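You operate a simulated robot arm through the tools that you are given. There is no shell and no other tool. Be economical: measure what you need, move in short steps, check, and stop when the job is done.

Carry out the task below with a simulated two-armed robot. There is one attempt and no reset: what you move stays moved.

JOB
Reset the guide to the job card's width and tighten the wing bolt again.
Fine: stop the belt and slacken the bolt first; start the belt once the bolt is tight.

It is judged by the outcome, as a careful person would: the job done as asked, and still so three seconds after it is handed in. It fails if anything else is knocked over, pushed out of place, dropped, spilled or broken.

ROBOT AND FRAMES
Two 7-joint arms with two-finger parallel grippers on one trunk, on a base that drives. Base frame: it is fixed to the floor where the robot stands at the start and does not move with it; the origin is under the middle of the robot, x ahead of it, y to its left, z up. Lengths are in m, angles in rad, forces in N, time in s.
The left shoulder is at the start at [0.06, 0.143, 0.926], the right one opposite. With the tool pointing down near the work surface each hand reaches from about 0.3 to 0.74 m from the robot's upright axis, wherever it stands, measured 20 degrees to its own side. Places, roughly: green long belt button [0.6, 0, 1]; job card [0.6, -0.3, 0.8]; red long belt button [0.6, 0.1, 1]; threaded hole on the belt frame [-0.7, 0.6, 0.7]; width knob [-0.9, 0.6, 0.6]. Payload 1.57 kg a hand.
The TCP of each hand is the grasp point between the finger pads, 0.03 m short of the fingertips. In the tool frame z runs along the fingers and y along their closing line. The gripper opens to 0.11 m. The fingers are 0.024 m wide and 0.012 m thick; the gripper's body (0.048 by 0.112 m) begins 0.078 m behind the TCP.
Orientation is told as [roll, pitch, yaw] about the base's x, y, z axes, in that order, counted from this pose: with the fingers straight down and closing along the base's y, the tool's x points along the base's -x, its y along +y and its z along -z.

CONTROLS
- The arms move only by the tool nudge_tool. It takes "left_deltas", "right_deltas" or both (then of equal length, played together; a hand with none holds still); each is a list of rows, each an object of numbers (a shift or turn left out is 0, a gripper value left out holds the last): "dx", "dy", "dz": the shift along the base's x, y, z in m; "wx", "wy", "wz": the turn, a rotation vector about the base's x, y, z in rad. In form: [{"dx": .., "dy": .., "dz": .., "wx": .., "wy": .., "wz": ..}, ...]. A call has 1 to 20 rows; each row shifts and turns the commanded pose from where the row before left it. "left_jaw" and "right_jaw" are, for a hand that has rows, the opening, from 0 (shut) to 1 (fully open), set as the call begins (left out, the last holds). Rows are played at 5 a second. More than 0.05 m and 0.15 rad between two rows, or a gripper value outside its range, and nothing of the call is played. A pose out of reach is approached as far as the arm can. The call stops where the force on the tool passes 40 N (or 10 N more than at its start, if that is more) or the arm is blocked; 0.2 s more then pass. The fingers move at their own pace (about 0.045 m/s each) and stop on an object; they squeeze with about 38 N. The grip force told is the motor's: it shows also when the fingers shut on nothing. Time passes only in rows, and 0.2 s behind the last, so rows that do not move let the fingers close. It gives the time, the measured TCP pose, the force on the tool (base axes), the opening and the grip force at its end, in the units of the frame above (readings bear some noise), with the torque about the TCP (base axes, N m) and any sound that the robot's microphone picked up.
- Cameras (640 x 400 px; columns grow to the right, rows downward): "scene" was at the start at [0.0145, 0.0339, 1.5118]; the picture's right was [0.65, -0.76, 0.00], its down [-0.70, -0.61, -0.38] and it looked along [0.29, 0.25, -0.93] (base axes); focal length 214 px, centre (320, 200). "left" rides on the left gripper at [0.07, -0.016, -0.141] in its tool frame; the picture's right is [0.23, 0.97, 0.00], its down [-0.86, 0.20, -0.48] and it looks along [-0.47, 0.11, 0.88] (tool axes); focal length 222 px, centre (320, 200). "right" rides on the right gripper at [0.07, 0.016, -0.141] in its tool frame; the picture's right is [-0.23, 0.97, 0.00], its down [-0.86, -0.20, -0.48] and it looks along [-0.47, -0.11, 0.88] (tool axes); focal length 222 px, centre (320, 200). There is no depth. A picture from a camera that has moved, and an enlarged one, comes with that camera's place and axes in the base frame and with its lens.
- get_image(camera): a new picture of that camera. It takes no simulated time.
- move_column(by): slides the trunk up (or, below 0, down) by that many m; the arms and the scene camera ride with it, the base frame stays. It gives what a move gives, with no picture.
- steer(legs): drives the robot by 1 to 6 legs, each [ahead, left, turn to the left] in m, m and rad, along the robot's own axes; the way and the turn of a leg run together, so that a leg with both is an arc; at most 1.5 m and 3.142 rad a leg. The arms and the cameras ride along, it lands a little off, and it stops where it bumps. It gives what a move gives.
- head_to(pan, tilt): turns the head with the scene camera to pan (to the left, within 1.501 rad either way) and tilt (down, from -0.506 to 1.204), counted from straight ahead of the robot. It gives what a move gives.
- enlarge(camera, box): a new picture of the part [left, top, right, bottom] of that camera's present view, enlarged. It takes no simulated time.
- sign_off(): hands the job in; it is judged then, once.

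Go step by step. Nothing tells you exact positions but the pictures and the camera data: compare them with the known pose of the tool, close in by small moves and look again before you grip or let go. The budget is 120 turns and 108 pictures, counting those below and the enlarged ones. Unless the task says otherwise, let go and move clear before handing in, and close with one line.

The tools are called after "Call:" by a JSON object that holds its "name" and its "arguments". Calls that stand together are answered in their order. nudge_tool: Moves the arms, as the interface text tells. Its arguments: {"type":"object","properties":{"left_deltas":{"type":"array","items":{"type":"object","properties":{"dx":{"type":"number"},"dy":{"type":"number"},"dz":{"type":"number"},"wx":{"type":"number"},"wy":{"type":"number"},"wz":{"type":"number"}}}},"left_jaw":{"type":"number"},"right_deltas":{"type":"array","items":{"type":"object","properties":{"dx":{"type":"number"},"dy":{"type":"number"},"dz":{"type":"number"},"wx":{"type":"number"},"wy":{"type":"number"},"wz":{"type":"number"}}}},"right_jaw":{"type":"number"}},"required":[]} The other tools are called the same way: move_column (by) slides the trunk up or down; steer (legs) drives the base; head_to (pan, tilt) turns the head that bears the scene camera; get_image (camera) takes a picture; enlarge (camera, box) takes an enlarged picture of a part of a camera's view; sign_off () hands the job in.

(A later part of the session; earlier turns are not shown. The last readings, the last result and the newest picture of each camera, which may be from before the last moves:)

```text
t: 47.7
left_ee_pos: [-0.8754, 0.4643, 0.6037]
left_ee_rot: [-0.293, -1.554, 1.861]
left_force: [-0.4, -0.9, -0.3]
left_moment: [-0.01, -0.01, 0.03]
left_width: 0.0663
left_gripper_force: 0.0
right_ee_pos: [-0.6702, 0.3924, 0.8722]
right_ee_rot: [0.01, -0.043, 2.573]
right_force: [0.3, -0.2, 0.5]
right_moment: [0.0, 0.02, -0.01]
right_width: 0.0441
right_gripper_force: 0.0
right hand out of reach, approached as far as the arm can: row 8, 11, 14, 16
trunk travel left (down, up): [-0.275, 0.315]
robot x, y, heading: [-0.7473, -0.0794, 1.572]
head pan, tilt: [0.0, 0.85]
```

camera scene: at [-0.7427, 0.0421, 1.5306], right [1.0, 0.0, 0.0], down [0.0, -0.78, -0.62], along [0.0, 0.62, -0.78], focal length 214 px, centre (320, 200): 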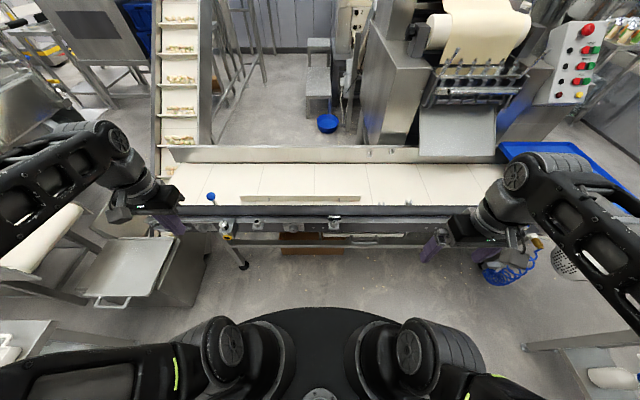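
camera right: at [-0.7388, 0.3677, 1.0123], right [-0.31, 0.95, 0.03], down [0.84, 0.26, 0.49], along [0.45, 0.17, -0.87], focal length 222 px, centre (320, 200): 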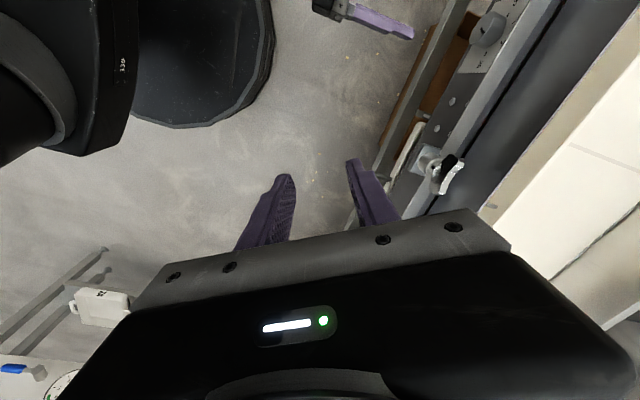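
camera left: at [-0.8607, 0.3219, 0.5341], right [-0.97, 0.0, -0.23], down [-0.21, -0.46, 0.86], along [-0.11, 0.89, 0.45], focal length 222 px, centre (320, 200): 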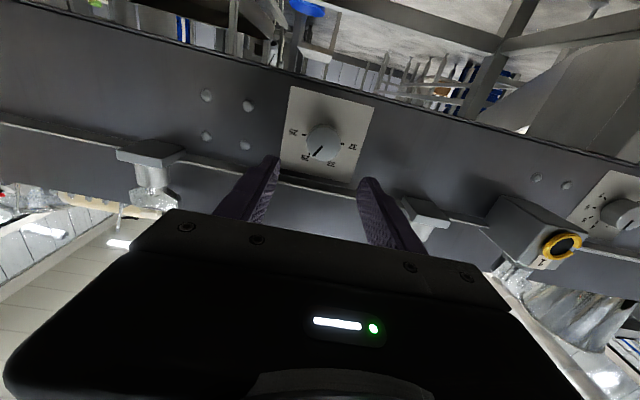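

Usable yaw is about 1.57 ± 1.0, so I'll grip the wing by its ends (closing along x at yaw 1.57) and turn about 1 rad counter-clockwise. Going over the bolt now.

Call:
{"name": "nudge_tool", "arguments": {"right_deltas": [{"wz": -0.143}, {"wz": -0.143}, {"wz": -0.143, "dy": 0.02}, {"wz": -0.143, "dy": 0.03}, {"wz": -0.143, "dy": 0.03}, {"wz": -0.143, "dy": 0.03}, {"wz": -0.143, "dy": 0.03}, {"dy": 0.03, "dz": -0.01}, {"dy": 0.015, "dx": -0.008, "dz": -0.02}], "right_jaw": 0.8}}

Call:
{"name": "get_image", "arguments": {"camera": "right"}}

Call:
{"name": "enlarge", "arguments": {"camera": "scene", "box": [240, 120, 432, 240]}}

```text
t: 49.7
left_ee_pos: [-0.8768, 0.4646, 0.6041]
left_ee_rot: [-0.28, -1.552, 1.849]
left_force: [-0.3, 0.7, -0.6]
left_moment: [0.0, -0.04, 0.01]
left_width: 0.066
left_gripper_force: 0.0
right_ee_pos: [-0.6721, 0.4537, 0.8576]
right_ee_rot: [-0.007, -0.076, 2.144]
right_force: [0.6, -0.5, -0.5]
right_moment: [0.01, 0.02, -0.01]
right_width: 0.0877
right_gripper_force: 0.1
right hand out of reach, approached as far as the arm can: row 3, 4, 5, 6, 7
trunk travel left (down, up): [-0.275, 0.315]
robot x, y, heading: [-0.7399, -0.0811, 1.574]
head pan, tilt: [0.0, 0.85]
```

```text
74 pictures are left
camera right: at [-0.6421, 0.378, 0.9927], right [-0.94, -0.34, 0.01], down [-0.28, 0.79, 0.54], along [-0.19, 0.51, -0.84], focal length 222 px, centre (320, 200)
```

right: 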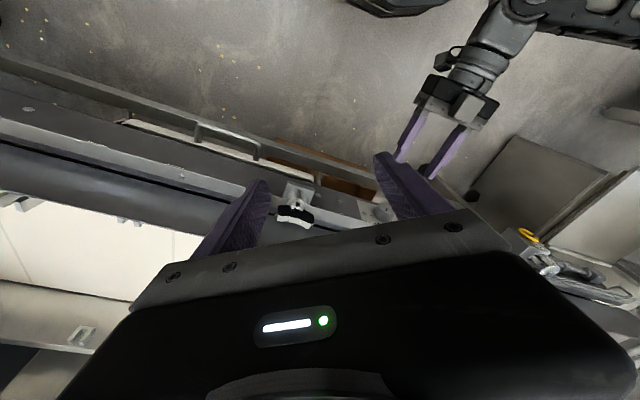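

```text
3.33 times, centred on (336, 180) of scene
camera zoom: at [-0.7425, -0.0355, 1.2845], right [1.0, 0.0, 0.0], down [0.0, -0.75, -0.66], along [0.0, 0.66, -0.75], focal length 715 px, centre (267, 267)
```

zoom: 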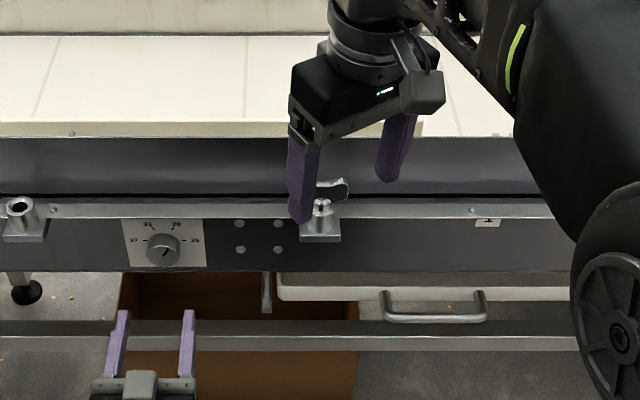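

It fell short; I undo the leftover turn and tilt in place, then continue.

Call:
{"name": "nudge_tool", "arguments": {"right_deltas": [{"wz": -0.115, "wx": -0.013, "wy": -0.008}, {"wz": -0.115, "wx": -0.013, "wy": -0.008}, {"wz": -0.115, "wx": -0.013, "wy": -0.008}, {"wz": -0.115, "wx": -0.013, "wy": -0.008}, {"wz": -0.114, "wx": -0.012, "wy": -0.009}]}}

```text
t: 50.9
left_ee_pos: [-0.8757, 0.4641, 0.6027]
left_ee_rot: [-0.29, -1.554, 1.858]
left_force: [0.3, -0.1, -0.8]
left_moment: [-0.01, 0.0, -0.01]
left_width: 0.066
left_gripper_force: 0.1
right_ee_pos: [-0.6719, 0.4541, 0.8575]
right_ee_rot: [-0.008, -0.047, 1.913]
right_force: [0.0, -0.2, -0.4]
right_moment: [0.03, 0.01, 0.01]
right_width: 0.088
right_gripper_force: 0.0
right hand out of reach, approached as far as the arm can: row 3, 4, 5
trunk travel left (down, up): [-0.275, 0.315]
robot x, y, heading: [-0.7449, -0.0822, 1.569]
head pan, tilt: [0.0, 0.85]
```

The shoulders are too low for a downward hand here, which is what limits it. I raise the trunk again and retry from above.

Call:
{"name": "move_column", "arguments": {"by": 0.25}}

Call:
{"name": "nudge_tool", "arguments": {"right_deltas": [{"wz": -0.115, "wx": -0.01, "wy": -0.005, "dz": -0.03}, {"wz": -0.115, "wx": -0.01, "wy": -0.005, "dz": -0.03}, {"wz": -0.11, "wx": -0.01, "wy": -0.005, "dz": -0.03}, {"dz": -0.03}, {"dz": -0.03}]}}

```text
t: 53.5
left_ee_pos: [-0.8753, 0.4639, 0.8529]
left_ee_rot: [-0.29, -1.554, 1.857]
left_force: [0.0, 0.4, 0.3]
left_moment: [0.02, 0.02, -0.02]
left_width: 0.0657
left_gripper_force: 0.0
right_ee_pos: [-0.673, 0.4541, 1.1076]
right_ee_rot: [-0.008, -0.045, 1.913]
right_force: [-0.3, 0.3, -0.1]
right_moment: [0.0, 0.03, 0.03]
right_width: 0.088
right_gripper_force: 0.0
trunk travel left (down, up): [-0.525, 0.065]
robot x, y, heading: [-0.7442, -0.0839, 1.573]
head pan, tilt: [0.0, 0.85]
```

```text
t: 54.7
left_ee_pos: [-0.8761, 0.4651, 0.8529]
left_ee_rot: [-0.285, -1.553, 1.854]
left_force: [0.0, -1.3, -1.1]
left_moment: [-0.01, -0.01, -0.03]
left_width: 0.066
left_gripper_force: 0.1
right_ee_pos: [-0.6715, 0.4541, 0.9579]
right_ee_rot: [-0.018, -0.017, 1.575]
right_force: [0.2, -0.1, 1.4]
right_moment: [0.02, 0.0, 0.01]
right_width: 0.088
right_gripper_force: 0.1
trunk travel left (down, up): [-0.525, 0.065]
robot x, y, heading: [-0.7454, -0.0805, 1.571]
head pan, tilt: [0.0, 0.85]
```

That restored freedom. Now over the bolt at z 0.82, then look.

Call:
{"name": "nudge_tool", "arguments": {"right_deltas": [{"dy": 0.03, "dz": -0.02, "wx": -0.017, "wy": 0.018}, {"dy": 0.03, "dz": -0.03, "dx": -0.0075}, {"dy": 0.03, "dz": -0.03}, {"dy": 0.034, "dz": -0.03}, {"dz": -0.028}]}}

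Call:
{"name": "get_image", "arguments": {"camera": "right"}}

Call:
{"name": "enlarge", "arguments": {"camera": "scene", "box": [270, 150, 398, 230]}}

```text
t: 55.9
left_ee_pos: [-0.8759, 0.4642, 0.8535]
left_ee_rot: [-0.293, -1.553, 1.858]
left_force: [0.3, 0.4, 0.5]
left_moment: [0.02, 0.0, 0.0]
left_width: 0.066
left_gripper_force: 0.1
right_ee_pos: [-0.6799, 0.5784, 0.8183]
right_ee_rot: [0.0, 0.003, 1.573]
right_force: [-0.3, 0.4, 0.1]
right_moment: [-0.04, -0.02, -0.01]
right_width: 0.0878
right_gripper_force: 0.0
trunk travel left (down, up): [-0.525, 0.065]
robot x, y, heading: [-0.7422, -0.0772, 1.57]
head pan, tilt: [0.0, 0.85]
```

```text
72 pictures are left
camera right: at [-0.6952, 0.5095, 0.9596], right [-0.97, 0.22, 0.0], down [0.2, 0.86, 0.48], along [0.11, 0.46, -0.88], focal length 222 px, centre (320, 200)
```

right: 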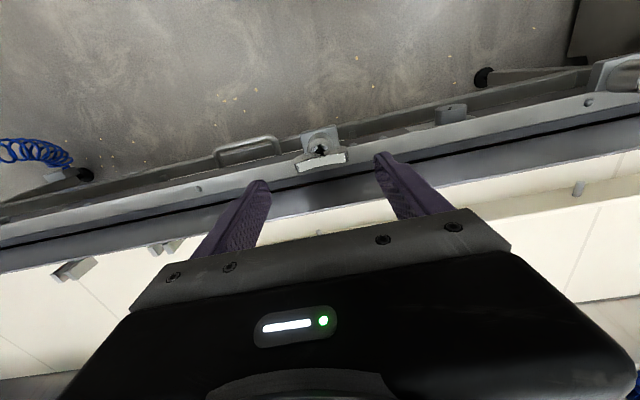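

```text
5.00 times, centred on (334, 190) of scene
camera zoom: at [-0.7426, -0.0357, 1.5345], right [1.0, 0.0, 0.0], down [0.0, -0.75, -0.66], along [0.0, 0.66, -0.75], focal length 1072 px, centre (250, 250)
```

zoom: 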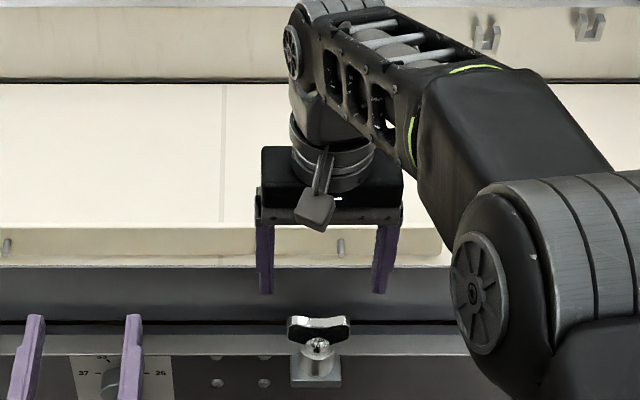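

Bolt is centred under the hand at about (-0.679, 0.58). I descend around the wing with the jaws open.

Call:
{"name": "nudge_tool", "arguments": {"right_deltas": [{"dz": -0.03, "dy": 0.002}, {"dz": -0.03}, {"dz": -0.02}, {"dz": -0.012}]}}

Call:
{"name": "get_image", "arguments": {"camera": "right"}}

Call:
{"name": "enlarge", "arguments": {"camera": "scene", "box": [290, 180, 370, 230]}}

```text
t: 56.9
left_ee_pos: [-0.8761, 0.464, 0.8536]
left_ee_rot: [-0.291, -1.552, 1.859]
left_force: [-0.5, -0.9, 0.3]
left_moment: [0.0, -0.02, -0.01]
left_width: 0.0662
left_gripper_force: 0.0
right_ee_pos: [-0.6794, 0.5795, 0.7278]
right_ee_rot: [0.0, 0.0, 1.575]
right_force: [0.0, -0.8, 0.5]
right_moment: [-0.02, 0.02, -0.02]
right_width: 0.088
right_gripper_force: 0.2
trunk travel left (down, up): [-0.525, 0.065]
robot x, y, heading: [-0.7433, -0.0794, 1.568]
head pan, tilt: [0.0, 0.85]
```

```text
70 pictures are left
camera right: at [-0.6955, 0.511, 0.8685], right [-0.97, 0.22, 0.0], down [0.2, 0.86, 0.48], along [0.11, 0.47, -0.88], focal length 222 px, centre (320, 200)
```

right: 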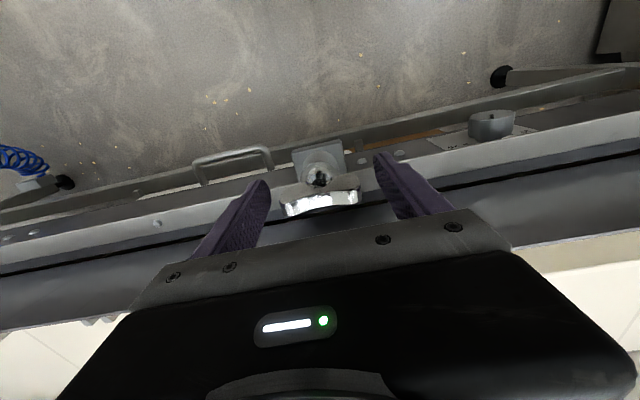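

```text
8.00 times, centred on (330, 205) of scene
camera zoom: at [-0.7427, -0.0356, 1.5345], right [1.0, 0.0, 0.0], down [0.0, -0.75, -0.66], along [0.0, 0.66, -0.75], focal length 1716 px, centre (240, 160)
```

zoom: 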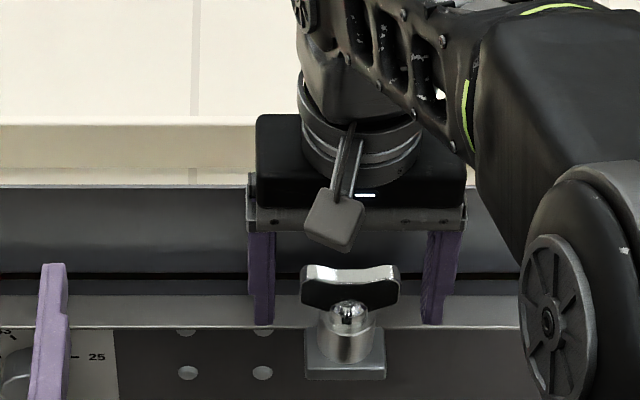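

Well centred. A few mm lower, then close on the wing ends.

Call:
{"name": "nudge_tool", "arguments": {"right_deltas": [{"dz": -0.006}, {}, {}, {}, {}], "right_jaw": 0}}

Call:
{"name": "get_image", "arguments": {"camera": "right"}}

```text
t: 58.1
left_ee_pos: [-0.8751, 0.4641, 0.8536]
left_ee_rot: [-0.277, -1.554, 1.844]
left_force: [-0.2, -0.4, -0.4]
left_moment: [-0.01, -0.01, -0.03]
left_width: 0.066
left_gripper_force: 0.4
right_ee_pos: [-0.6786, 0.5795, 0.7212]
right_ee_rot: [-0.001, 0.001, 1.574]
right_force: [3.4, -0.4, 0.3]
right_moment: [-0.07, -0.04, -0.01]
right_width: 0.0593
right_gripper_force: 37.8
trunk travel left (down, up): [-0.525, 0.065]
robot x, y, heading: [-0.7448, -0.0812, 1.573]
head pan, tilt: [0.0, 0.85]
```

```text
68 pictures are left
camera right: at [-0.695, 0.5106, 0.8626], right [-0.97, 0.22, 0.0], down [0.2, 0.86, 0.48], along [0.11, 0.46, -0.88], focal length 222 px, centre (320, 200)
```

right: 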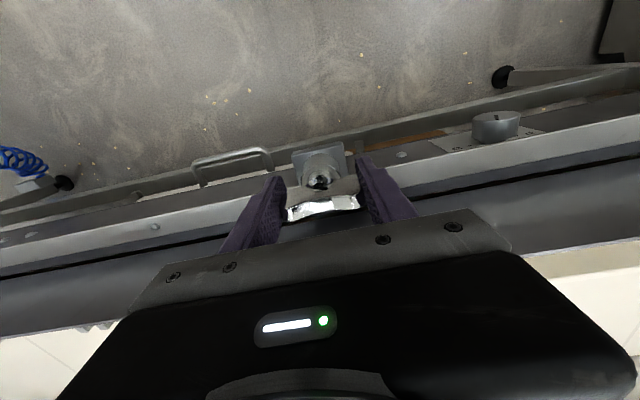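

Gripped (59 mm). I turn counter-clockwise (from above) to slacken.

Call:
{"name": "nudge_tool", "arguments": {"right_deltas": [{"wz": 0.08}, {"wz": 0.1}, {"wz": 0.1}, {"wz": 0.1}, {"wz": 0.1}]}}

Call:
{"name": "get_image", "arguments": {"camera": "right"}}

```text
t: 59.3
left_ee_pos: [-0.8743, 0.4645, 0.8527]
left_ee_rot: [-0.225, -1.555, 1.793]
left_force: [-0.2, -0.2, 0.8]
left_moment: [-0.01, 0.01, 0.03]
left_width: 0.0658
left_gripper_force: 0.0
right_ee_pos: [-0.677, 0.5803, 0.7205]
right_ee_rot: [-0.002, 0.001, 2.056]
right_force: [16.9, -0.3, 0.5]
right_moment: [-0.34, -0.02, -0.11]
right_width: 0.0592
right_gripper_force: 37.8
trunk travel left (down, up): [-0.525, 0.065]
robot x, y, heading: [-0.7458, -0.0791, 1.57]
head pan, tilt: [0.0, 0.85]
```

```text
67 pictures are left
camera right: at [-0.6588, 0.5115, 0.8626], right [-0.97, -0.25, 0.0], down [-0.22, 0.85, 0.48], along [-0.12, 0.46, -0.88], focal length 222 px, centre (320, 200)
```

right: 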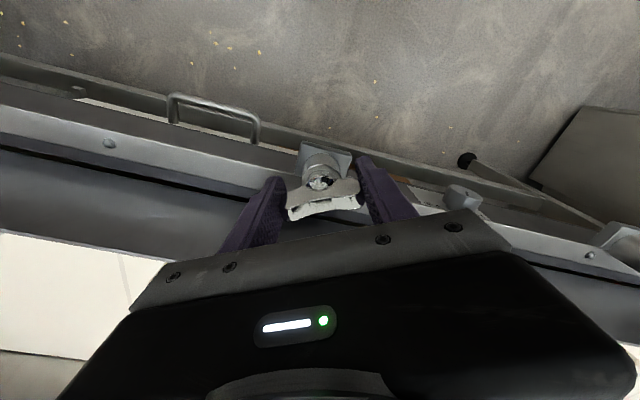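

The wing turns along. I continue, easing the sideways load.

Call:
{"name": "nudge_tool", "arguments": {"right_deltas": [{"wz": 0.1, "dx": 0.0015}, {"wz": 0.1, "dx": 0.001}, {"wz": 0.1}, {"wz": 0.1}, {"wz": 0.06}]}}

Call:
{"name": "get_image", "arguments": {"camera": "right"}}

```text
t: 60.5
left_ee_pos: [-0.8744, 0.4652, 0.8516]
left_ee_rot: [-0.194, -1.555, 1.761]
left_force: [-0.5, 0.3, 0.2]
left_moment: [-0.01, 0.04, 0.0]
left_width: 0.0661
left_gripper_force: 0.0
right_ee_pos: [-0.6737, 0.5796, 0.7217]
right_ee_rot: [-0.001, -0.001, 2.511]
right_force: [23.4, 3.2, 1.4]
right_moment: [0.94, 0.81, -1.89]
right_width: 0.0592
right_gripper_force: 37.7
trunk travel left (down, up): [-0.525, 0.065]
robot x, y, heading: [-0.7403, -0.0803, 1.568]
head pan, tilt: [0.0, 0.85]
```

```text
66 pictures are left
camera right: at [-0.6267, 0.5268, 0.8628], right [-0.76, -0.65, 0.0], down [-0.57, 0.66, 0.48], along [-0.31, 0.36, -0.88], focal length 222 px, centre (320, 200)
```

right: 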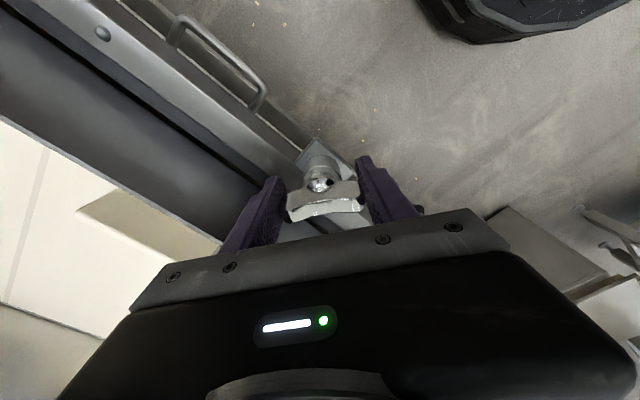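

Torque has risen to about 1.9 N·m at 0.94 rad turned, perhaps the finger near the belt's side guard or a stop. I open slightly and lift off to look.

Call:
{"name": "nudge_tool", "arguments": {"right_deltas": [{}, {}, {"dz": 0.02}, {"dz": 0.03}, {"dz": 0.03}], "right_jaw": 0.6}}

Call:
{"name": "get_image", "arguments": {"camera": "right"}}

Call:
{"name": "enlarge", "arguments": {"camera": "scene", "box": [270, 170, 366, 230]}}

```text
t: 61.3
left_ee_pos: [-0.8756, 0.4639, 0.8522]
left_ee_rot: [-0.315, -1.555, 1.886]
left_force: [0.3, -0.2, -0.4]
left_moment: [-0.01, -0.01, 0.0]
left_width: 0.0662
left_gripper_force: 0.1
right_ee_pos: [-0.6756, 0.5756, 0.7224]
right_ee_rot: [0.005, 0.013, 2.518]
right_force: [3.5, 4.9, -11.0]
right_moment: [1.01, -0.09, -0.11]
right_width: 0.0714
right_gripper_force: 3.6
trunk travel left (down, up): [-0.525, 0.065]
robot x, y, heading: [-0.742, -0.0802, 1.572]
head pan, tilt: [0.0, 0.85]
stopped in row 3 (right hand): the force on the tool passed its limit at 50 N (the readings are from after the stop); the commanded pose is now the measured one
```

```text
65 pictures are left
camera right: at [-0.6295, 0.5234, 0.8648], right [-0.75, -0.66, 0.0], down [-0.58, 0.67, 0.47], along [-0.31, 0.35, -0.88], focal length 222 px, centre (320, 200)
```

right: 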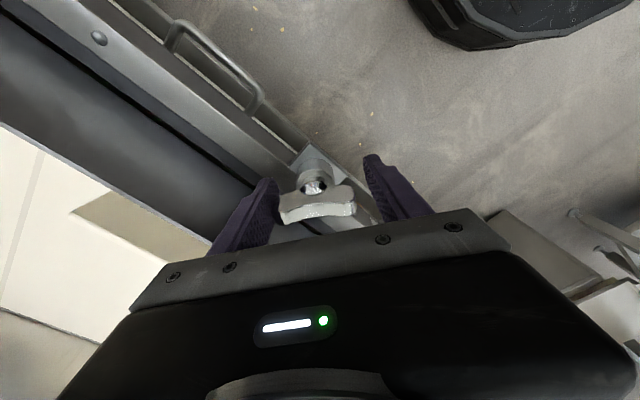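

```text
6.67 times, centred on (318, 200) of scene
camera zoom: at [-0.743, -0.0352, 1.5342], right [1.0, 0.0, 0.0], down [0.0, -0.75, -0.66], along [0.0, 0.66, -0.75], focal length 1430 px, centre (333, 200)
```

zoom: 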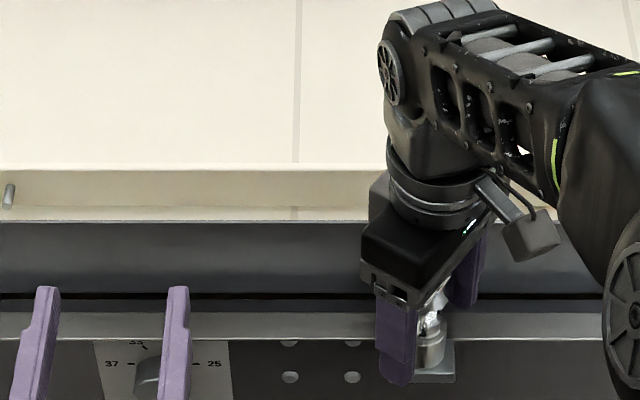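

The rear finger seems caught under the guard's lip. With the jaws slightly open I turn the empty hand back clockwise, then lift.

Call:
{"name": "nudge_tool", "arguments": {"right_deltas": [{"wz": -0.1}, {"wz": -0.1}, {"wz": -0.1}, {"wz": -0.1}, {"wz": -0.1}, {"dz": 0.01}, {"dz": 0.02}, {"dz": 0.03}, {"dz": 0.03}]}}

Call:
{"name": "get_image", "arguments": {"camera": "right"}}

```text
t: 63.3
left_ee_pos: [-0.876, 0.4641, 0.8541]
left_ee_rot: [-0.299, -1.554, 1.864]
left_force: [-0.1, 0.8, 0.6]
left_moment: [0.04, 0.02, -0.02]
left_width: 0.0661
left_gripper_force: 0.1
right_ee_pos: [-0.6764, 0.5756, 0.8152]
right_ee_rot: [0.008, 0.011, 2.018]
right_force: [0.1, -0.1, -1.3]
right_moment: [0.03, -0.01, -0.02]
right_width: 0.0662
right_gripper_force: 0.0
trunk travel left (down, up): [-0.525, 0.065]
robot x, y, heading: [-0.7432, -0.0795, 1.574]
head pan, tilt: [0.0, 0.85]
```

```text
63 pictures are left
camera right: at [-0.661, 0.5068, 0.9574], right [-0.98, -0.22, 0.0], down [-0.19, 0.86, 0.47], along [-0.1, 0.46, -0.88], focal length 222 px, centre (320, 200)
```

right: 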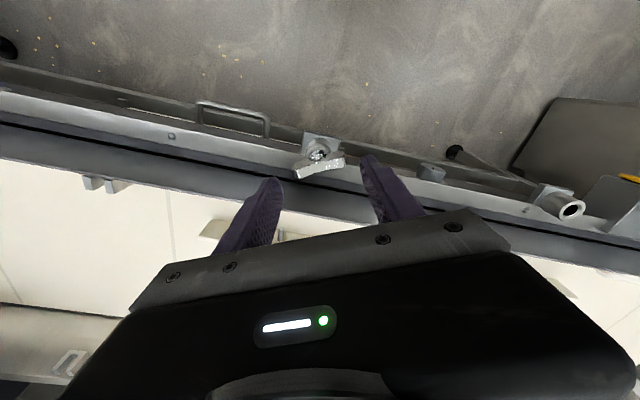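

Free now, and the wing stays turned. I zoom to measure its angle, so I can regrip across the plate and slacken more.

Call:
{"name": "enlarge", "arguments": {"camera": "right", "box": [272, 120, 368, 180]}}

```text
6.67 times, centred on (320, 150) of right
camera zoom: at [-0.661, 0.5068, 0.9574], right [-0.98, -0.22, 0.0], down [-0.19, 0.86, 0.47], along [-0.1, 0.46, -0.88], focal length 1481 px, centre (320, 533)
```

zoom: 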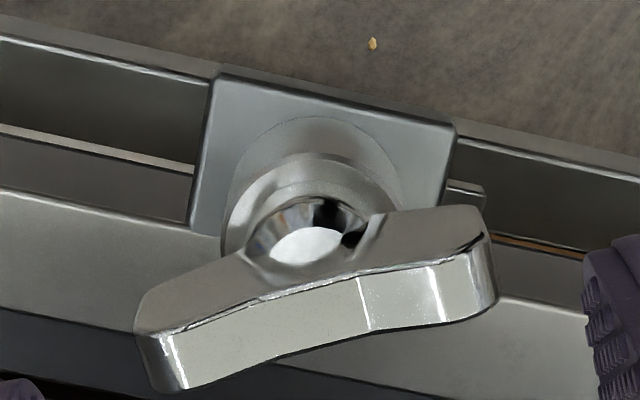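

The wing now sits about 0.53 rad turned. I rotate the hand to yaw ≈0.58 to grip across the plate, checking reach in the air first.

Call:
{"name": "nudge_tool", "arguments": {"right_deltas": [{"wz": -0.144, "dz": 0.01}, {"wz": -0.144}, {"wz": -0.144}, {"wz": -0.144}, {"wz": -0.144}, {"wz": -0.144}, {"wz": -0.144}, {"wz": -0.144}, {"wz": -0.144}, {"wz": -0.144, "dy": 0.006}], "right_jaw": 0.36}}

Call:
{"name": "get_image", "arguments": {"camera": "right"}}

```text
t: 65.5
left_ee_pos: [-0.8756, 0.4653, 0.8537]
left_ee_rot: [-0.293, -1.553, 1.861]
left_force: [0.4, -0.6, -0.7]
left_moment: [-0.05, 0.0, 0.02]
left_width: 0.0659
left_gripper_force: 0.1
right_ee_pos: [-0.6767, 0.5803, 0.8242]
right_ee_rot: [0.006, 0.01, 0.577]
right_force: [0.1, 0.2, -0.2]
right_moment: [0.01, -0.02, 0.01]
right_width: 0.0397
right_gripper_force: 0.1
trunk travel left (down, up): [-0.525, 0.065]
robot x, y, heading: [-0.7446, -0.08, 1.569]
head pan, tilt: [0.0, 0.85]
```

```text
61 pictures are left
camera right: at [-0.7425, 0.5574, 0.9667], right [-0.34, 0.94, 0.0], down [0.83, 0.3, 0.47], along [0.44, 0.16, -0.88], focal length 222 px, centre (320, 200)
```

right: 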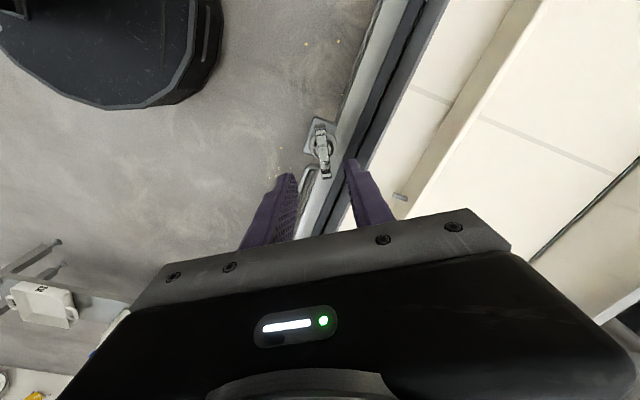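

Aligned with the plate. I descend over the wing at the hub and close.

Call:
{"name": "nudge_tool", "arguments": {"right_deltas": [{"dz": -0.03, "dx": -0.001}, {"dz": -0.03, "dx": -0.001}, {"dz": -0.02}, {"dz": -0.007}]}}

Call:
{"name": "get_image", "arguments": {"camera": "right"}}

```text
t: 66.5
left_ee_pos: [-0.8758, 0.4637, 0.8527]
left_ee_rot: [-0.297, -1.552, 1.864]
left_force: [-0.5, -0.8, 0.1]
left_moment: [0.01, 0.04, -0.01]
left_width: 0.066
left_gripper_force: 0.0
right_ee_pos: [-0.6791, 0.5813, 0.7358]
right_ee_rot: [0.008, 0.01, 0.58]
right_force: [-0.5, 0.1, -1.1]
right_moment: [0.01, 0.0, 0.02]
right_width: 0.0396
right_gripper_force: 0.0
trunk travel left (down, up): [-0.525, 0.065]
robot x, y, heading: [-0.7429, -0.0806, 1.573]
head pan, tilt: [0.0, 0.85]
```

```text
60 pictures are left
camera right: at [-0.7445, 0.5576, 0.879], right [-0.34, 0.94, 0.0], down [0.83, 0.3, 0.47], along [0.44, 0.16, -0.88], focal length 222 px, centre (320, 200)
```

right: 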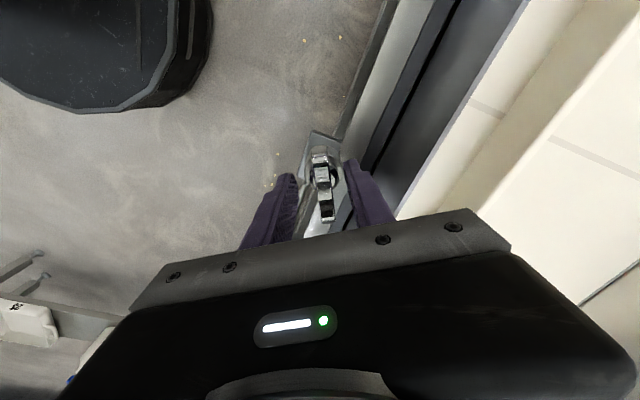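

Straddling the plate. Close and turn counter-clockwise.

Call:
{"name": "nudge_tool", "arguments": {"right_deltas": [{"dz": -0.003}, {}, {}, {"wz": 0.05}, {"wz": 0.1}, {"wz": 0.1}, {"wz": 0.1}, {"wz": 0.1}, {"wz": 0.1}, {"wz": 0.1}, {"wz": 0.1}], "right_jaw": 0}}

Call:
{"name": "get_image", "arguments": {"camera": "right"}}

```text
t: 68.9
left_ee_pos: [-0.8752, 0.4635, 0.8533]
left_ee_rot: [-0.332, -1.553, 1.9]
left_force: [0.0, -0.4, 0.7]
left_moment: [0.0, 0.01, -0.01]
left_width: 0.0661
left_gripper_force: 0.0
right_ee_pos: [-0.6792, 0.5818, 0.7368]
right_ee_rot: [0.007, 0.004, 1.328]
right_force: [-6.2, 15.3, 17.1]
right_moment: [0.47, 0.27, -0.01]
right_width: 0.0237
right_gripper_force: 35.8
trunk travel left (down, up): [-0.525, 0.065]
robot x, y, heading: [-0.7413, -0.0819, 1.571]
head pan, tilt: [0.0, 0.85]
```

```text
59 pictures are left
camera right: at [-0.7104, 0.5191, 0.8778], right [-0.89, 0.45, 0.01], down [0.4, 0.78, 0.47], along [0.21, 0.42, -0.88], focal length 222 px, centre (320, 200)
```

right: 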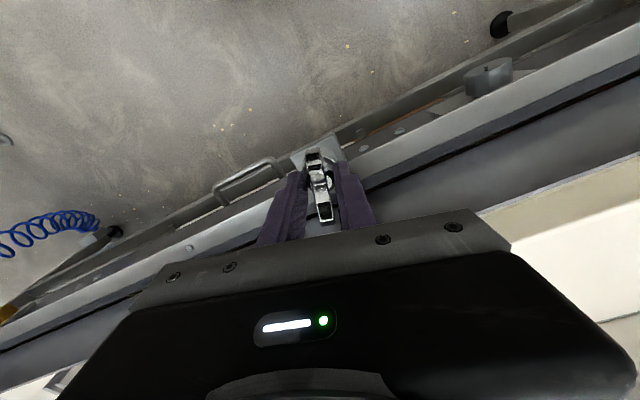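

The wing turned along freely (almost no torque), now about 1.3 rad slackened. I release, lift, and draw the right hand aside.

Call:
{"name": "nudge_tool", "arguments": {"right_deltas": [{}, {}, {"dz": 0.02}, {"dz": 0.03}, {"dz": 0.04}, {"dz": 0.04, "dx": 0.03}, {"dx": 0.04, "dy": -0.04}, {"dx": 0.04, "dy": -0.04}, {"dx": 0.04, "dy": -0.04}, {"dx": 0.04, "dy": -0.04}, {"dx": 0.03, "dy": -0.04}], "right_jaw": 0.36}}

Call:
{"name": "enlarge", "arguments": {"camera": "scene", "box": [240, 150, 400, 250]}}

```text
refused: row 7 steps farther than a row can; nothing moved
```

```text
4.00 times, centred on (320, 200) of scene
camera zoom: at [-0.7435, -0.0364, 1.5346], right [1.0, 0.0, 0.0], down [0.0, -0.75, -0.66], along [0.0, 0.66, -0.75], focal length 858 px, centre (320, 200)
```

zoom: 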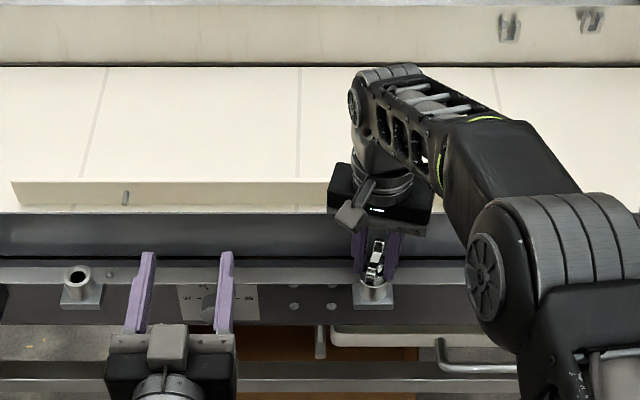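

Call:
{"name": "nudge_tool", "arguments": {"right_deltas": [{}, {}, {"dz": 0.02}, {"dz": 0.03}, {"dz": 0.04}, {"dz": 0.035, "dx": 0.03}, {"dx": 0.034, "dy": -0.034}, {"dx": 0.034, "dy": -0.034}, {"dx": 0.034, "dy": -0.034}, {"dx": 0.034, "dy": -0.034}, {"dx": 0.034, "dy": -0.034}], "right_jaw": 0.36}}

Call:
{"name": "enlarge", "arguments": {"camera": "scene", "box": [240, 150, 400, 250]}}

```text
t: 71.3
left_ee_pos: [-0.876, 0.4638, 0.8537]
left_ee_rot: [-0.282, -1.555, 1.853]
left_force: [-0.3, 0.1, 0.2]
left_moment: [0.02, 0.04, 0.02]
left_width: 0.066
left_gripper_force: 0.1
right_ee_pos: [-0.4778, 0.4086, 0.8611]
right_ee_rot: [0.007, 0.01, 1.327]
right_force: [-0.1, 0.7, -0.8]
right_moment: [0.0, 0.01, 0.01]
right_width: 0.0398
right_gripper_force: 0.0
trunk travel left (down, up): [-0.525, 0.065]
robot x, y, heading: [-0.7417, -0.0809, 1.573]
head pan, tilt: [0.0, 0.85]
```

```text
4.00 times, centred on (320, 200) of scene
camera zoom: at [-0.7421, -0.0368, 1.5345], right [1.0, 0.0, 0.0], down [0.0, -0.75, -0.66], along [0.0, 0.66, -0.75], focal length 858 px, centre (320, 200)
```

zoom: 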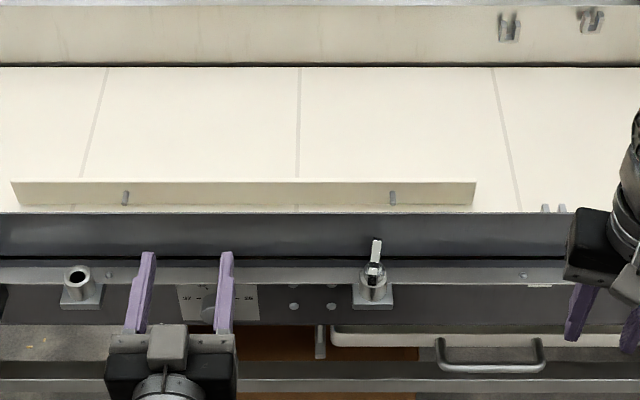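

The wing stands across the belt now: slack. Next the knob: I tuck the right hand, lower the trunk to put the left hand in front of the dial.

Call:
{"name": "nudge_tool", "arguments": {"right_deltas": [{"dy": -0.03, "dz": 0.03}, {"dy": -0.03, "dz": 0.03}, {"dy": -0.03, "dz": 0.03}, {"dx": 0.02}]}}

Call:
{"name": "move_column", "arguments": {"by": -0.25}}

Call:
{"name": "get_image", "arguments": {"camera": "left"}}

Call:
{"name": "enlarge", "arguments": {"camera": "scene", "box": [220, 150, 380, 250]}}

```text
t: 72.3
left_ee_pos: [-0.8747, 0.4648, 0.8529]
left_ee_rot: [-0.274, -1.552, 1.843]
left_force: [0.4, 0.1, 0.1]
left_moment: [0.02, 0.01, -0.01]
left_width: 0.066
left_gripper_force: 0.0
right_ee_pos: [-0.4587, 0.3194, 0.9486]
right_ee_rot: [0.005, 0.01, 1.328]
right_force: [0.3, 0.8, 0.3]
right_moment: [0.0, -0.05, 0.02]
right_width: 0.0394
right_gripper_force: 0.1
trunk travel left (down, up): [-0.525, 0.065]
robot x, y, heading: [-0.7426, -0.0816, 1.571]
head pan, tilt: [0.0, 0.85]
```

```text
t: 74.8
left_ee_pos: [-0.8757, 0.4639, 0.6027]
left_ee_rot: [-0.293, -1.554, 1.86]
left_force: [1.1, 0.7, -0.3]
left_moment: [0.0, 0.0, 0.0]
left_width: 0.0661
left_gripper_force: 0.1
right_ee_pos: [-0.4583, 0.3196, 0.7]
right_ee_rot: [0.007, 0.009, 1.329]
right_force: [-0.6, 0.2, -0.6]
right_moment: [0.01, 0.01, 0.0]
right_width: 0.0395
right_gripper_force: 0.0
trunk travel left (down, up): [-0.275, 0.315]
robot x, y, heading: [-0.746, -0.0798, 1.57]
head pan, tilt: [0.0, 0.85]
```

```text
56 pictures are left
camera left: at [-0.8609, 0.3216, 0.5343], right [-0.97, 0.0, -0.23], down [-0.2, -0.46, 0.86], along [-0.11, 0.89, 0.45], focal length 222 px, centre (320, 200)
```

left: 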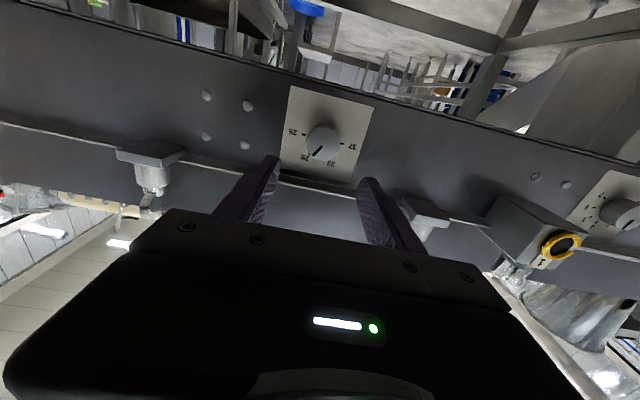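

```text
4.00 times, centred on (300, 200) of scene
camera zoom: at [-0.7426, -0.0362, 1.2845], right [1.0, 0.0, 0.0], down [0.0, -0.75, -0.66], along [0.0, 0.66, -0.75], focal length 858 px, centre (400, 200)
```

zoom: 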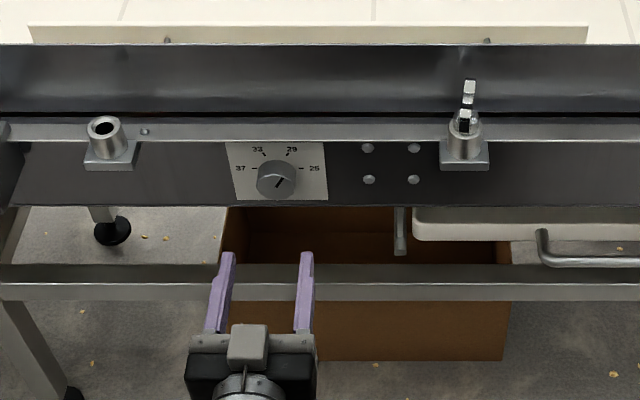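

Knob axis ≈ (-0.878, y, 0.597), front face y≈0.594; pointer at 29, so about +60° clockwise to 25. I pre-rotate the hand by -0.5 rad about y, centre, and approach.

Call:
{"name": "nudge_tool", "arguments": {"left_deltas": [{"wy": -0.125}, {"wy": -0.125}, {"wy": -0.125}, {"wy": -0.125, "dx": -0.002, "dz": -0.006}, {"dy": 0.03}, {"dy": 0.03}], "left_jaw": 0.65}}

Call:
{"name": "get_image", "arguments": {"camera": "left"}}

Call:
{"name": "enlarge", "arguments": {"camera": "scene", "box": [250, 170, 346, 230]}}

```text
t: 76.2
left_ee_pos: [-0.8781, 0.5249, 0.5966]
left_ee_rot: [-1.543, -1.064, 3.109]
left_force: [-0.1, -0.2, 0.2]
left_moment: [0.05, -0.01, -0.06]
left_width: 0.0714
left_gripper_force: 0.0
right_ee_pos: [-0.4595, 0.3205, 0.6998]
right_ee_rot: [0.008, 0.01, 1.327]
right_force: [-1.0, -1.1, -0.7]
right_moment: [-0.01, -0.03, 0.0]
right_width: 0.0394
right_gripper_force: 0.0
trunk travel left (down, up): [-0.275, 0.315]
robot x, y, heading: [-0.7435, -0.0819, 1.569]
head pan, tilt: [0.0, 0.85]
```

```text
54 pictures are left
camera left: at [-0.8327, 0.3818, 0.5441], right [-0.74, 0.0, -0.67], down [-0.59, -0.46, 0.66], along [-0.31, 0.89, 0.34], focal length 222 px, centre (320, 200)
```

left: 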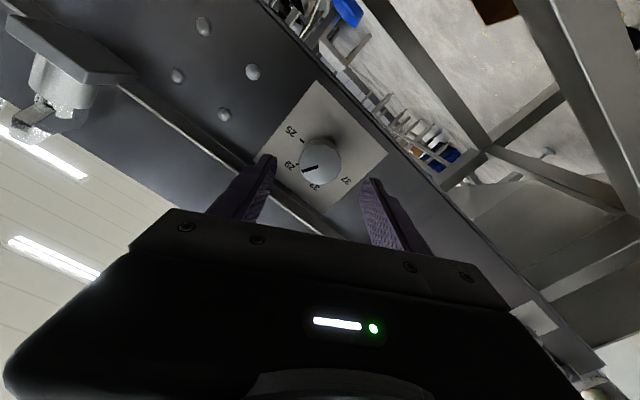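

```text
6.67 times, centred on (298, 200) of scene
camera zoom: at [-0.7426, -0.0361, 1.2845], right [1.0, 0.0, 0.0], down [0.0, -0.75, -0.66], along [0.0, 0.66, -0.75], focal length 1430 px, centre (467, 200)
```

zoom: 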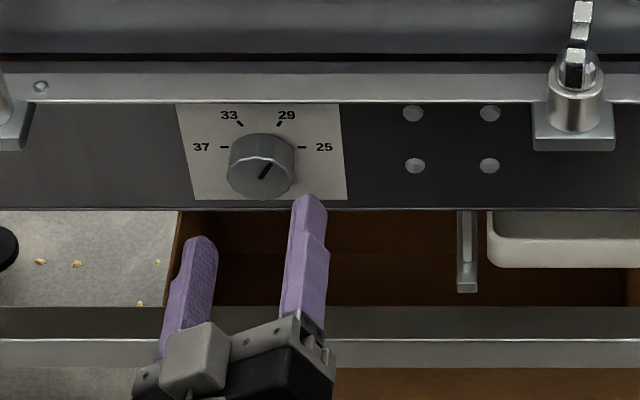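

Centred. Move in around the knob.

Call:
{"name": "nudge_tool", "arguments": {"left_deltas": [{"dy": 0.02, "dz": -0.002}, {"dy": 0.015}, {"dy": 0.012}, {"dy": 0.006}]}}

Call:
{"name": "get_image", "arguments": {"camera": "left"}}

```text
t: 77.2
left_ee_pos: [-0.8789, 0.5755, 0.5958]
left_ee_rot: [-1.544, -1.067, 3.108]
left_force: [0.6, 0.5, 0.7]
left_moment: [-0.02, -0.04, -0.05]
left_width: 0.0716
left_gripper_force: 0.0
right_ee_pos: [-0.4599, 0.3198, 0.6998]
right_ee_rot: [0.007, 0.011, 1.328]
right_force: [0.6, -0.2, -1.4]
right_moment: [0.0, 0.01, -0.04]
right_width: 0.0398
right_gripper_force: 0.0
trunk travel left (down, up): [-0.275, 0.315]
robot x, y, heading: [-0.7446, -0.0768, 1.574]
head pan, tilt: [0.0, 0.85]
```

```text
52 pictures are left
camera left: at [-0.8328, 0.4344, 0.542], right [-0.74, 0.0, -0.67], down [-0.59, -0.46, 0.66], along [-0.31, 0.89, 0.34], focal length 222 px, centre (320, 200)
```

left: 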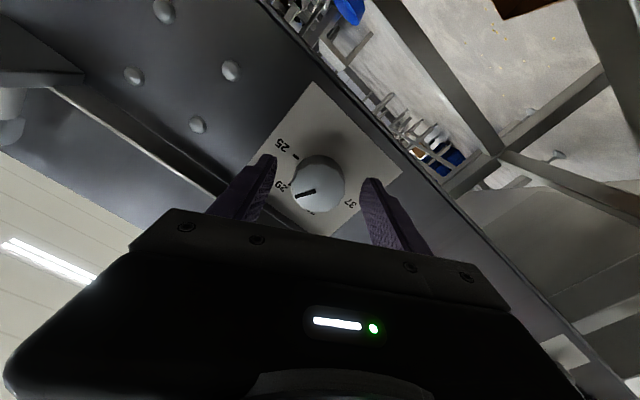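

Knob sits between the pads. A little deeper, then close.

Call:
{"name": "nudge_tool", "arguments": {"left_deltas": [{"dy": 0.004, "dz": -0.001}, {}, {}, {}], "left_jaw": 0}}

Call:
{"name": "get_image", "arguments": {"camera": "left"}}

```text
t: 78.2
left_ee_pos: [-0.8771, 0.5809, 0.5943]
left_ee_rot: [-1.544, -1.066, 3.107]
left_force: [3.1, 1.5, 1.0]
left_moment: [-0.63, 0.05, -0.12]
left_width: 0.0413
left_gripper_force: 33.7
right_ee_pos: [-0.4588, 0.3197, 0.6991]
right_ee_rot: [0.006, 0.011, 1.328]
right_force: [-0.4, 0.6, 0.3]
right_moment: [-0.01, 0.0, -0.03]
right_width: 0.0397
right_gripper_force: 0.0
trunk travel left (down, up): [-0.275, 0.315]
robot x, y, heading: [-0.7433, -0.0838, 1.569]
head pan, tilt: [0.0, 0.85]
```

```text
51 pictures are left
camera left: at [-0.832, 0.4385, 0.5412], right [-0.74, 0.0, -0.67], down [-0.59, -0.46, 0.66], along [-0.31, 0.89, 0.34], focal length 222 px, centre (320, 200)
```

left: 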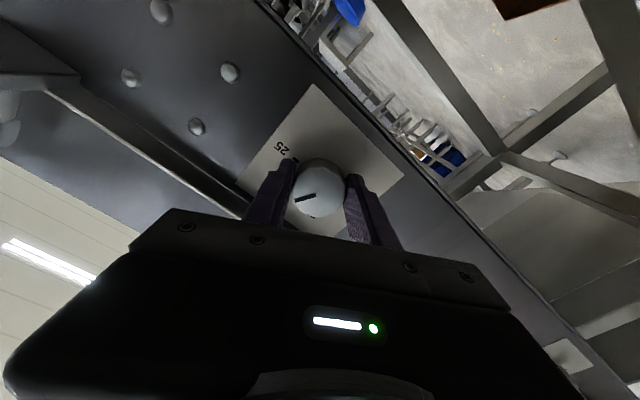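

Gripped (41 mm). Turn clockwise in two stages, first 0.6 rad.

Call:
{"name": "nudge_tool", "arguments": {"left_deltas": [{"wy": 0.1}, {"wy": 0.1}, {"wy": 0.1}, {"wy": 0.1}, {"wy": 0.1}, {"wy": 0.1}]}}

Call:
{"name": "get_image", "arguments": {"camera": "left"}}

Call:
{"name": "enlarge", "arguments": {"camera": "scene", "box": [250, 120, 378, 200]}}

```text
t: 79.7
left_ee_pos: [-0.8779, 0.5808, 0.5948]
left_ee_rot: [1.405, -1.472, 0.169]
left_force: [-6.1, -2.3, -3.1]
left_moment: [0.55, -0.05, -0.13]
left_width: 0.0412
left_gripper_force: 45.1
right_ee_pos: [-0.4594, 0.3198, 0.6993]
right_ee_rot: [0.006, 0.008, 1.328]
right_force: [-0.1, 0.8, -0.3]
right_moment: [0.02, -0.01, -0.01]
right_width: 0.0397
right_gripper_force: 0.1
trunk travel left (down, up): [-0.275, 0.315]
robot x, y, heading: [-0.7401, -0.0826, 1.575]
head pan, tilt: [0.0, 0.85]
```

```text
50 pictures are left
camera left: at [-0.871, 0.4386, 0.5234], right [-0.99, 0.0, -0.13], down [-0.11, -0.46, 0.88], along [-0.07, 0.89, 0.46], focal length 222 px, centre (320, 200)
```

left: 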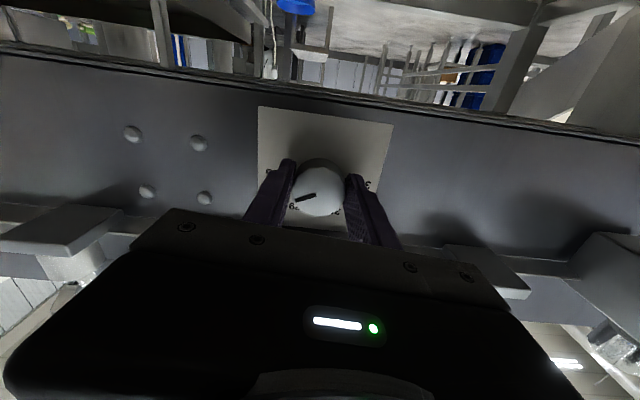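

```text
5.00 times, centred on (314, 160) of scene
camera zoom: at [-0.7432, -0.0362, 1.2845], right [1.0, 0.0, 0.0], down [0.0, -0.75, -0.66], along [0.0, 0.66, -0.75], focal length 1072 px, centre (350, 400)
```

zoom: 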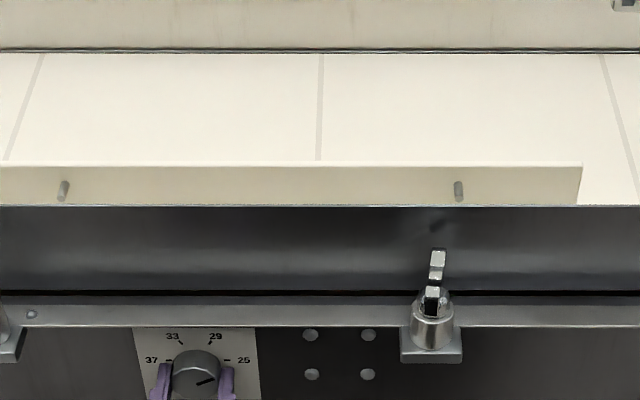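

It turns with the hand. Continue 0.4 rad, then measure.

Call:
{"name": "nudge_tool", "arguments": {"left_deltas": [{"wy": 0.1}, {"wy": 0.1}, {"wy": 0.1}, {"wy": 0.1}]}}

Call:
{"name": "enlarge", "arguments": {"camera": "left", "box": [260, 140, 388, 220]}}

Call:
{"name": "enlarge", "arguments": {"camera": "scene", "box": [268, 180, 316, 210]}}

```text
t: 80.7
left_ee_pos: [-0.8811, 0.5817, 0.5941]
left_ee_rot: [1.541, -1.072, 0.037]
left_force: [-19.9, -5.3, 0.6]
left_moment: [0.19, -0.07, -0.25]
left_width: 0.0411
left_gripper_force: 45.7
right_ee_pos: [-0.4607, 0.3201, 0.7001]
right_ee_rot: [0.006, 0.013, 1.327]
right_force: [-0.1, 0.1, 0.4]
right_moment: [-0.01, 0.01, -0.05]
right_width: 0.0395
right_gripper_force: 0.0
trunk travel left (down, up): [-0.275, 0.315]
robot x, y, heading: [-0.7412, -0.0805, 1.575]
head pan, tilt: [0.0, 0.85]
```

```text
5.00 times, centred on (324, 180) of left
camera zoom: at [-0.8998, 0.4385, 0.5256], right [-0.96, -0.01, 0.27], down [0.24, -0.46, 0.85], along [0.12, 0.89, 0.45], focal length 1111 px, centre (300, 300)
```

zoom: 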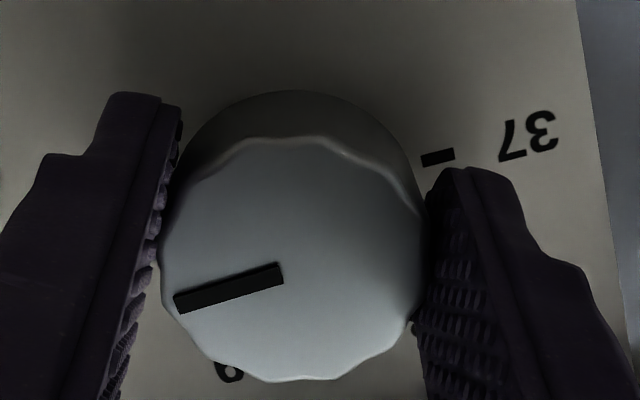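

```text
13.33 times, centred on (292, 195) of scene
camera zoom: at [-0.7441, -0.0365, 1.2845], right [1.0, 0.0, 0.0], down [0.0, -0.75, -0.66], along [0.0, 0.66, -0.75], focal length 2860 px, centre (693, 267)
```

zoom: 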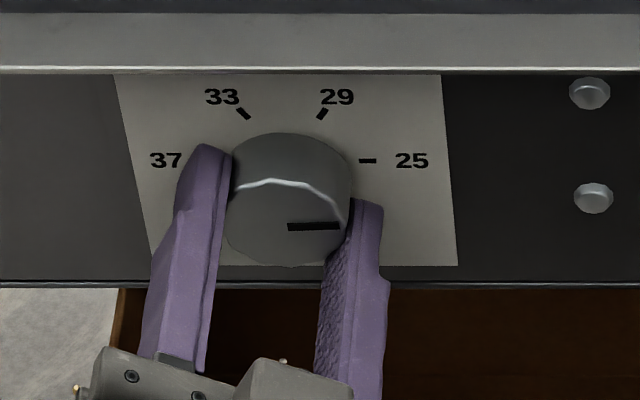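

Pointer is horizontal at 25, to within about 1-2° (a hair high). I add 0.025 rad, release and back away to read it cleanly.

Call:
{"name": "nudge_tool", "arguments": {"left_deltas": [{"wy": 0.025}, {}]}}

Call:
{"name": "nudge_tool", "arguments": {"left_deltas": [{}, {}, {"dy": -0.015}, {"dy": -0.025}, {"dy": -0.03}, {"dy": -0.03}], "left_jaw": 0.65}}

Call:
{"name": "enlarge", "arguments": {"camera": "left", "box": [272, 70, 368, 130]}}

Call:
{"name": "enlarge", "arguments": {"camera": "scene", "box": [268, 180, 316, 210]}}

```text
t: 81.2
left_ee_pos: [-0.8811, 0.5805, 0.594]
left_ee_rot: [1.543, -1.051, 0.038]
left_force: [-24.8, -5.6, 1.8]
left_moment: [-0.11, -0.06, 0.11]
left_width: 0.0412
left_gripper_force: 44.8
right_ee_pos: [-0.4606, 0.32, 0.6995]
right_ee_rot: [0.005, 0.01, 1.329]
right_force: [-0.1, -0.3, -0.1]
right_moment: [0.0, -0.04, 0.02]
right_width: 0.0396
right_gripper_force: 0.1
trunk travel left (down, up): [-0.275, 0.315]
robot x, y, heading: [-0.7447, -0.0821, 1.576]
head pan, tilt: [0.0, 0.85]
```

```text
t: 82.7
left_ee_pos: [-0.8775, 0.482, 0.5943]
left_ee_rot: [1.544, -1.049, 0.029]
left_force: [-0.2, 0.4, 0.3]
left_moment: [-0.01, -0.01, -0.01]
left_width: 0.0717
left_gripper_force: 0.2
right_ee_pos: [-0.4596, 0.3192, 0.7]
right_ee_rot: [0.008, 0.01, 1.329]
right_force: [-0.2, 0.0, -0.6]
right_moment: [-0.03, -0.01, -0.02]
right_width: 0.0397
right_gripper_force: 0.1
trunk travel left (down, up): [-0.275, 0.315]
robot x, y, heading: [-0.7405, -0.081, 1.572]
head pan, tilt: [0.0, 0.85]
```

```text
6.67 times, centred on (320, 100) of left
camera zoom: at [-0.8987, 0.3393, 0.5265], right [-0.96, 0.0, 0.29], down [0.26, -0.47, 0.85], along [0.13, 0.89, 0.45], focal length 1481 px, centre (320, 867)
```

zoom: 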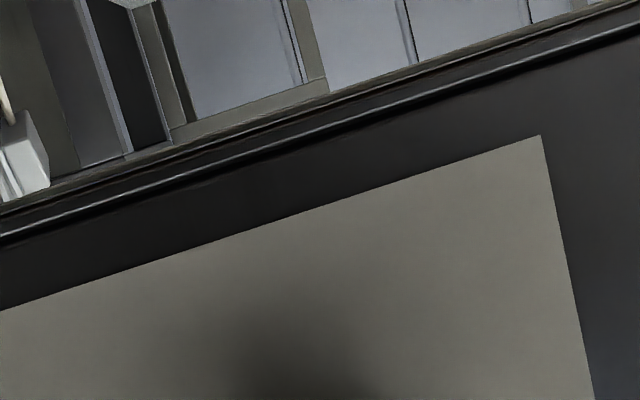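

```text
13.33 times, centred on (292, 195) of scene
camera zoom: at [-0.7426, -0.0361, 1.2845], right [1.0, 0.0, 0.0], down [0.0, -0.75, -0.66], along [0.0, 0.66, -0.75], focal length 2860 px, centre (693, 267)
```

zoom: 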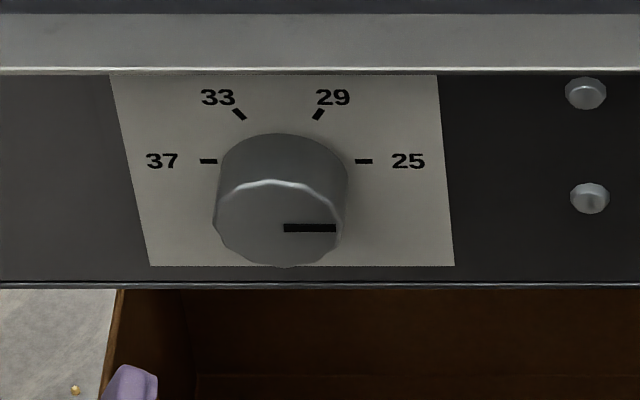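

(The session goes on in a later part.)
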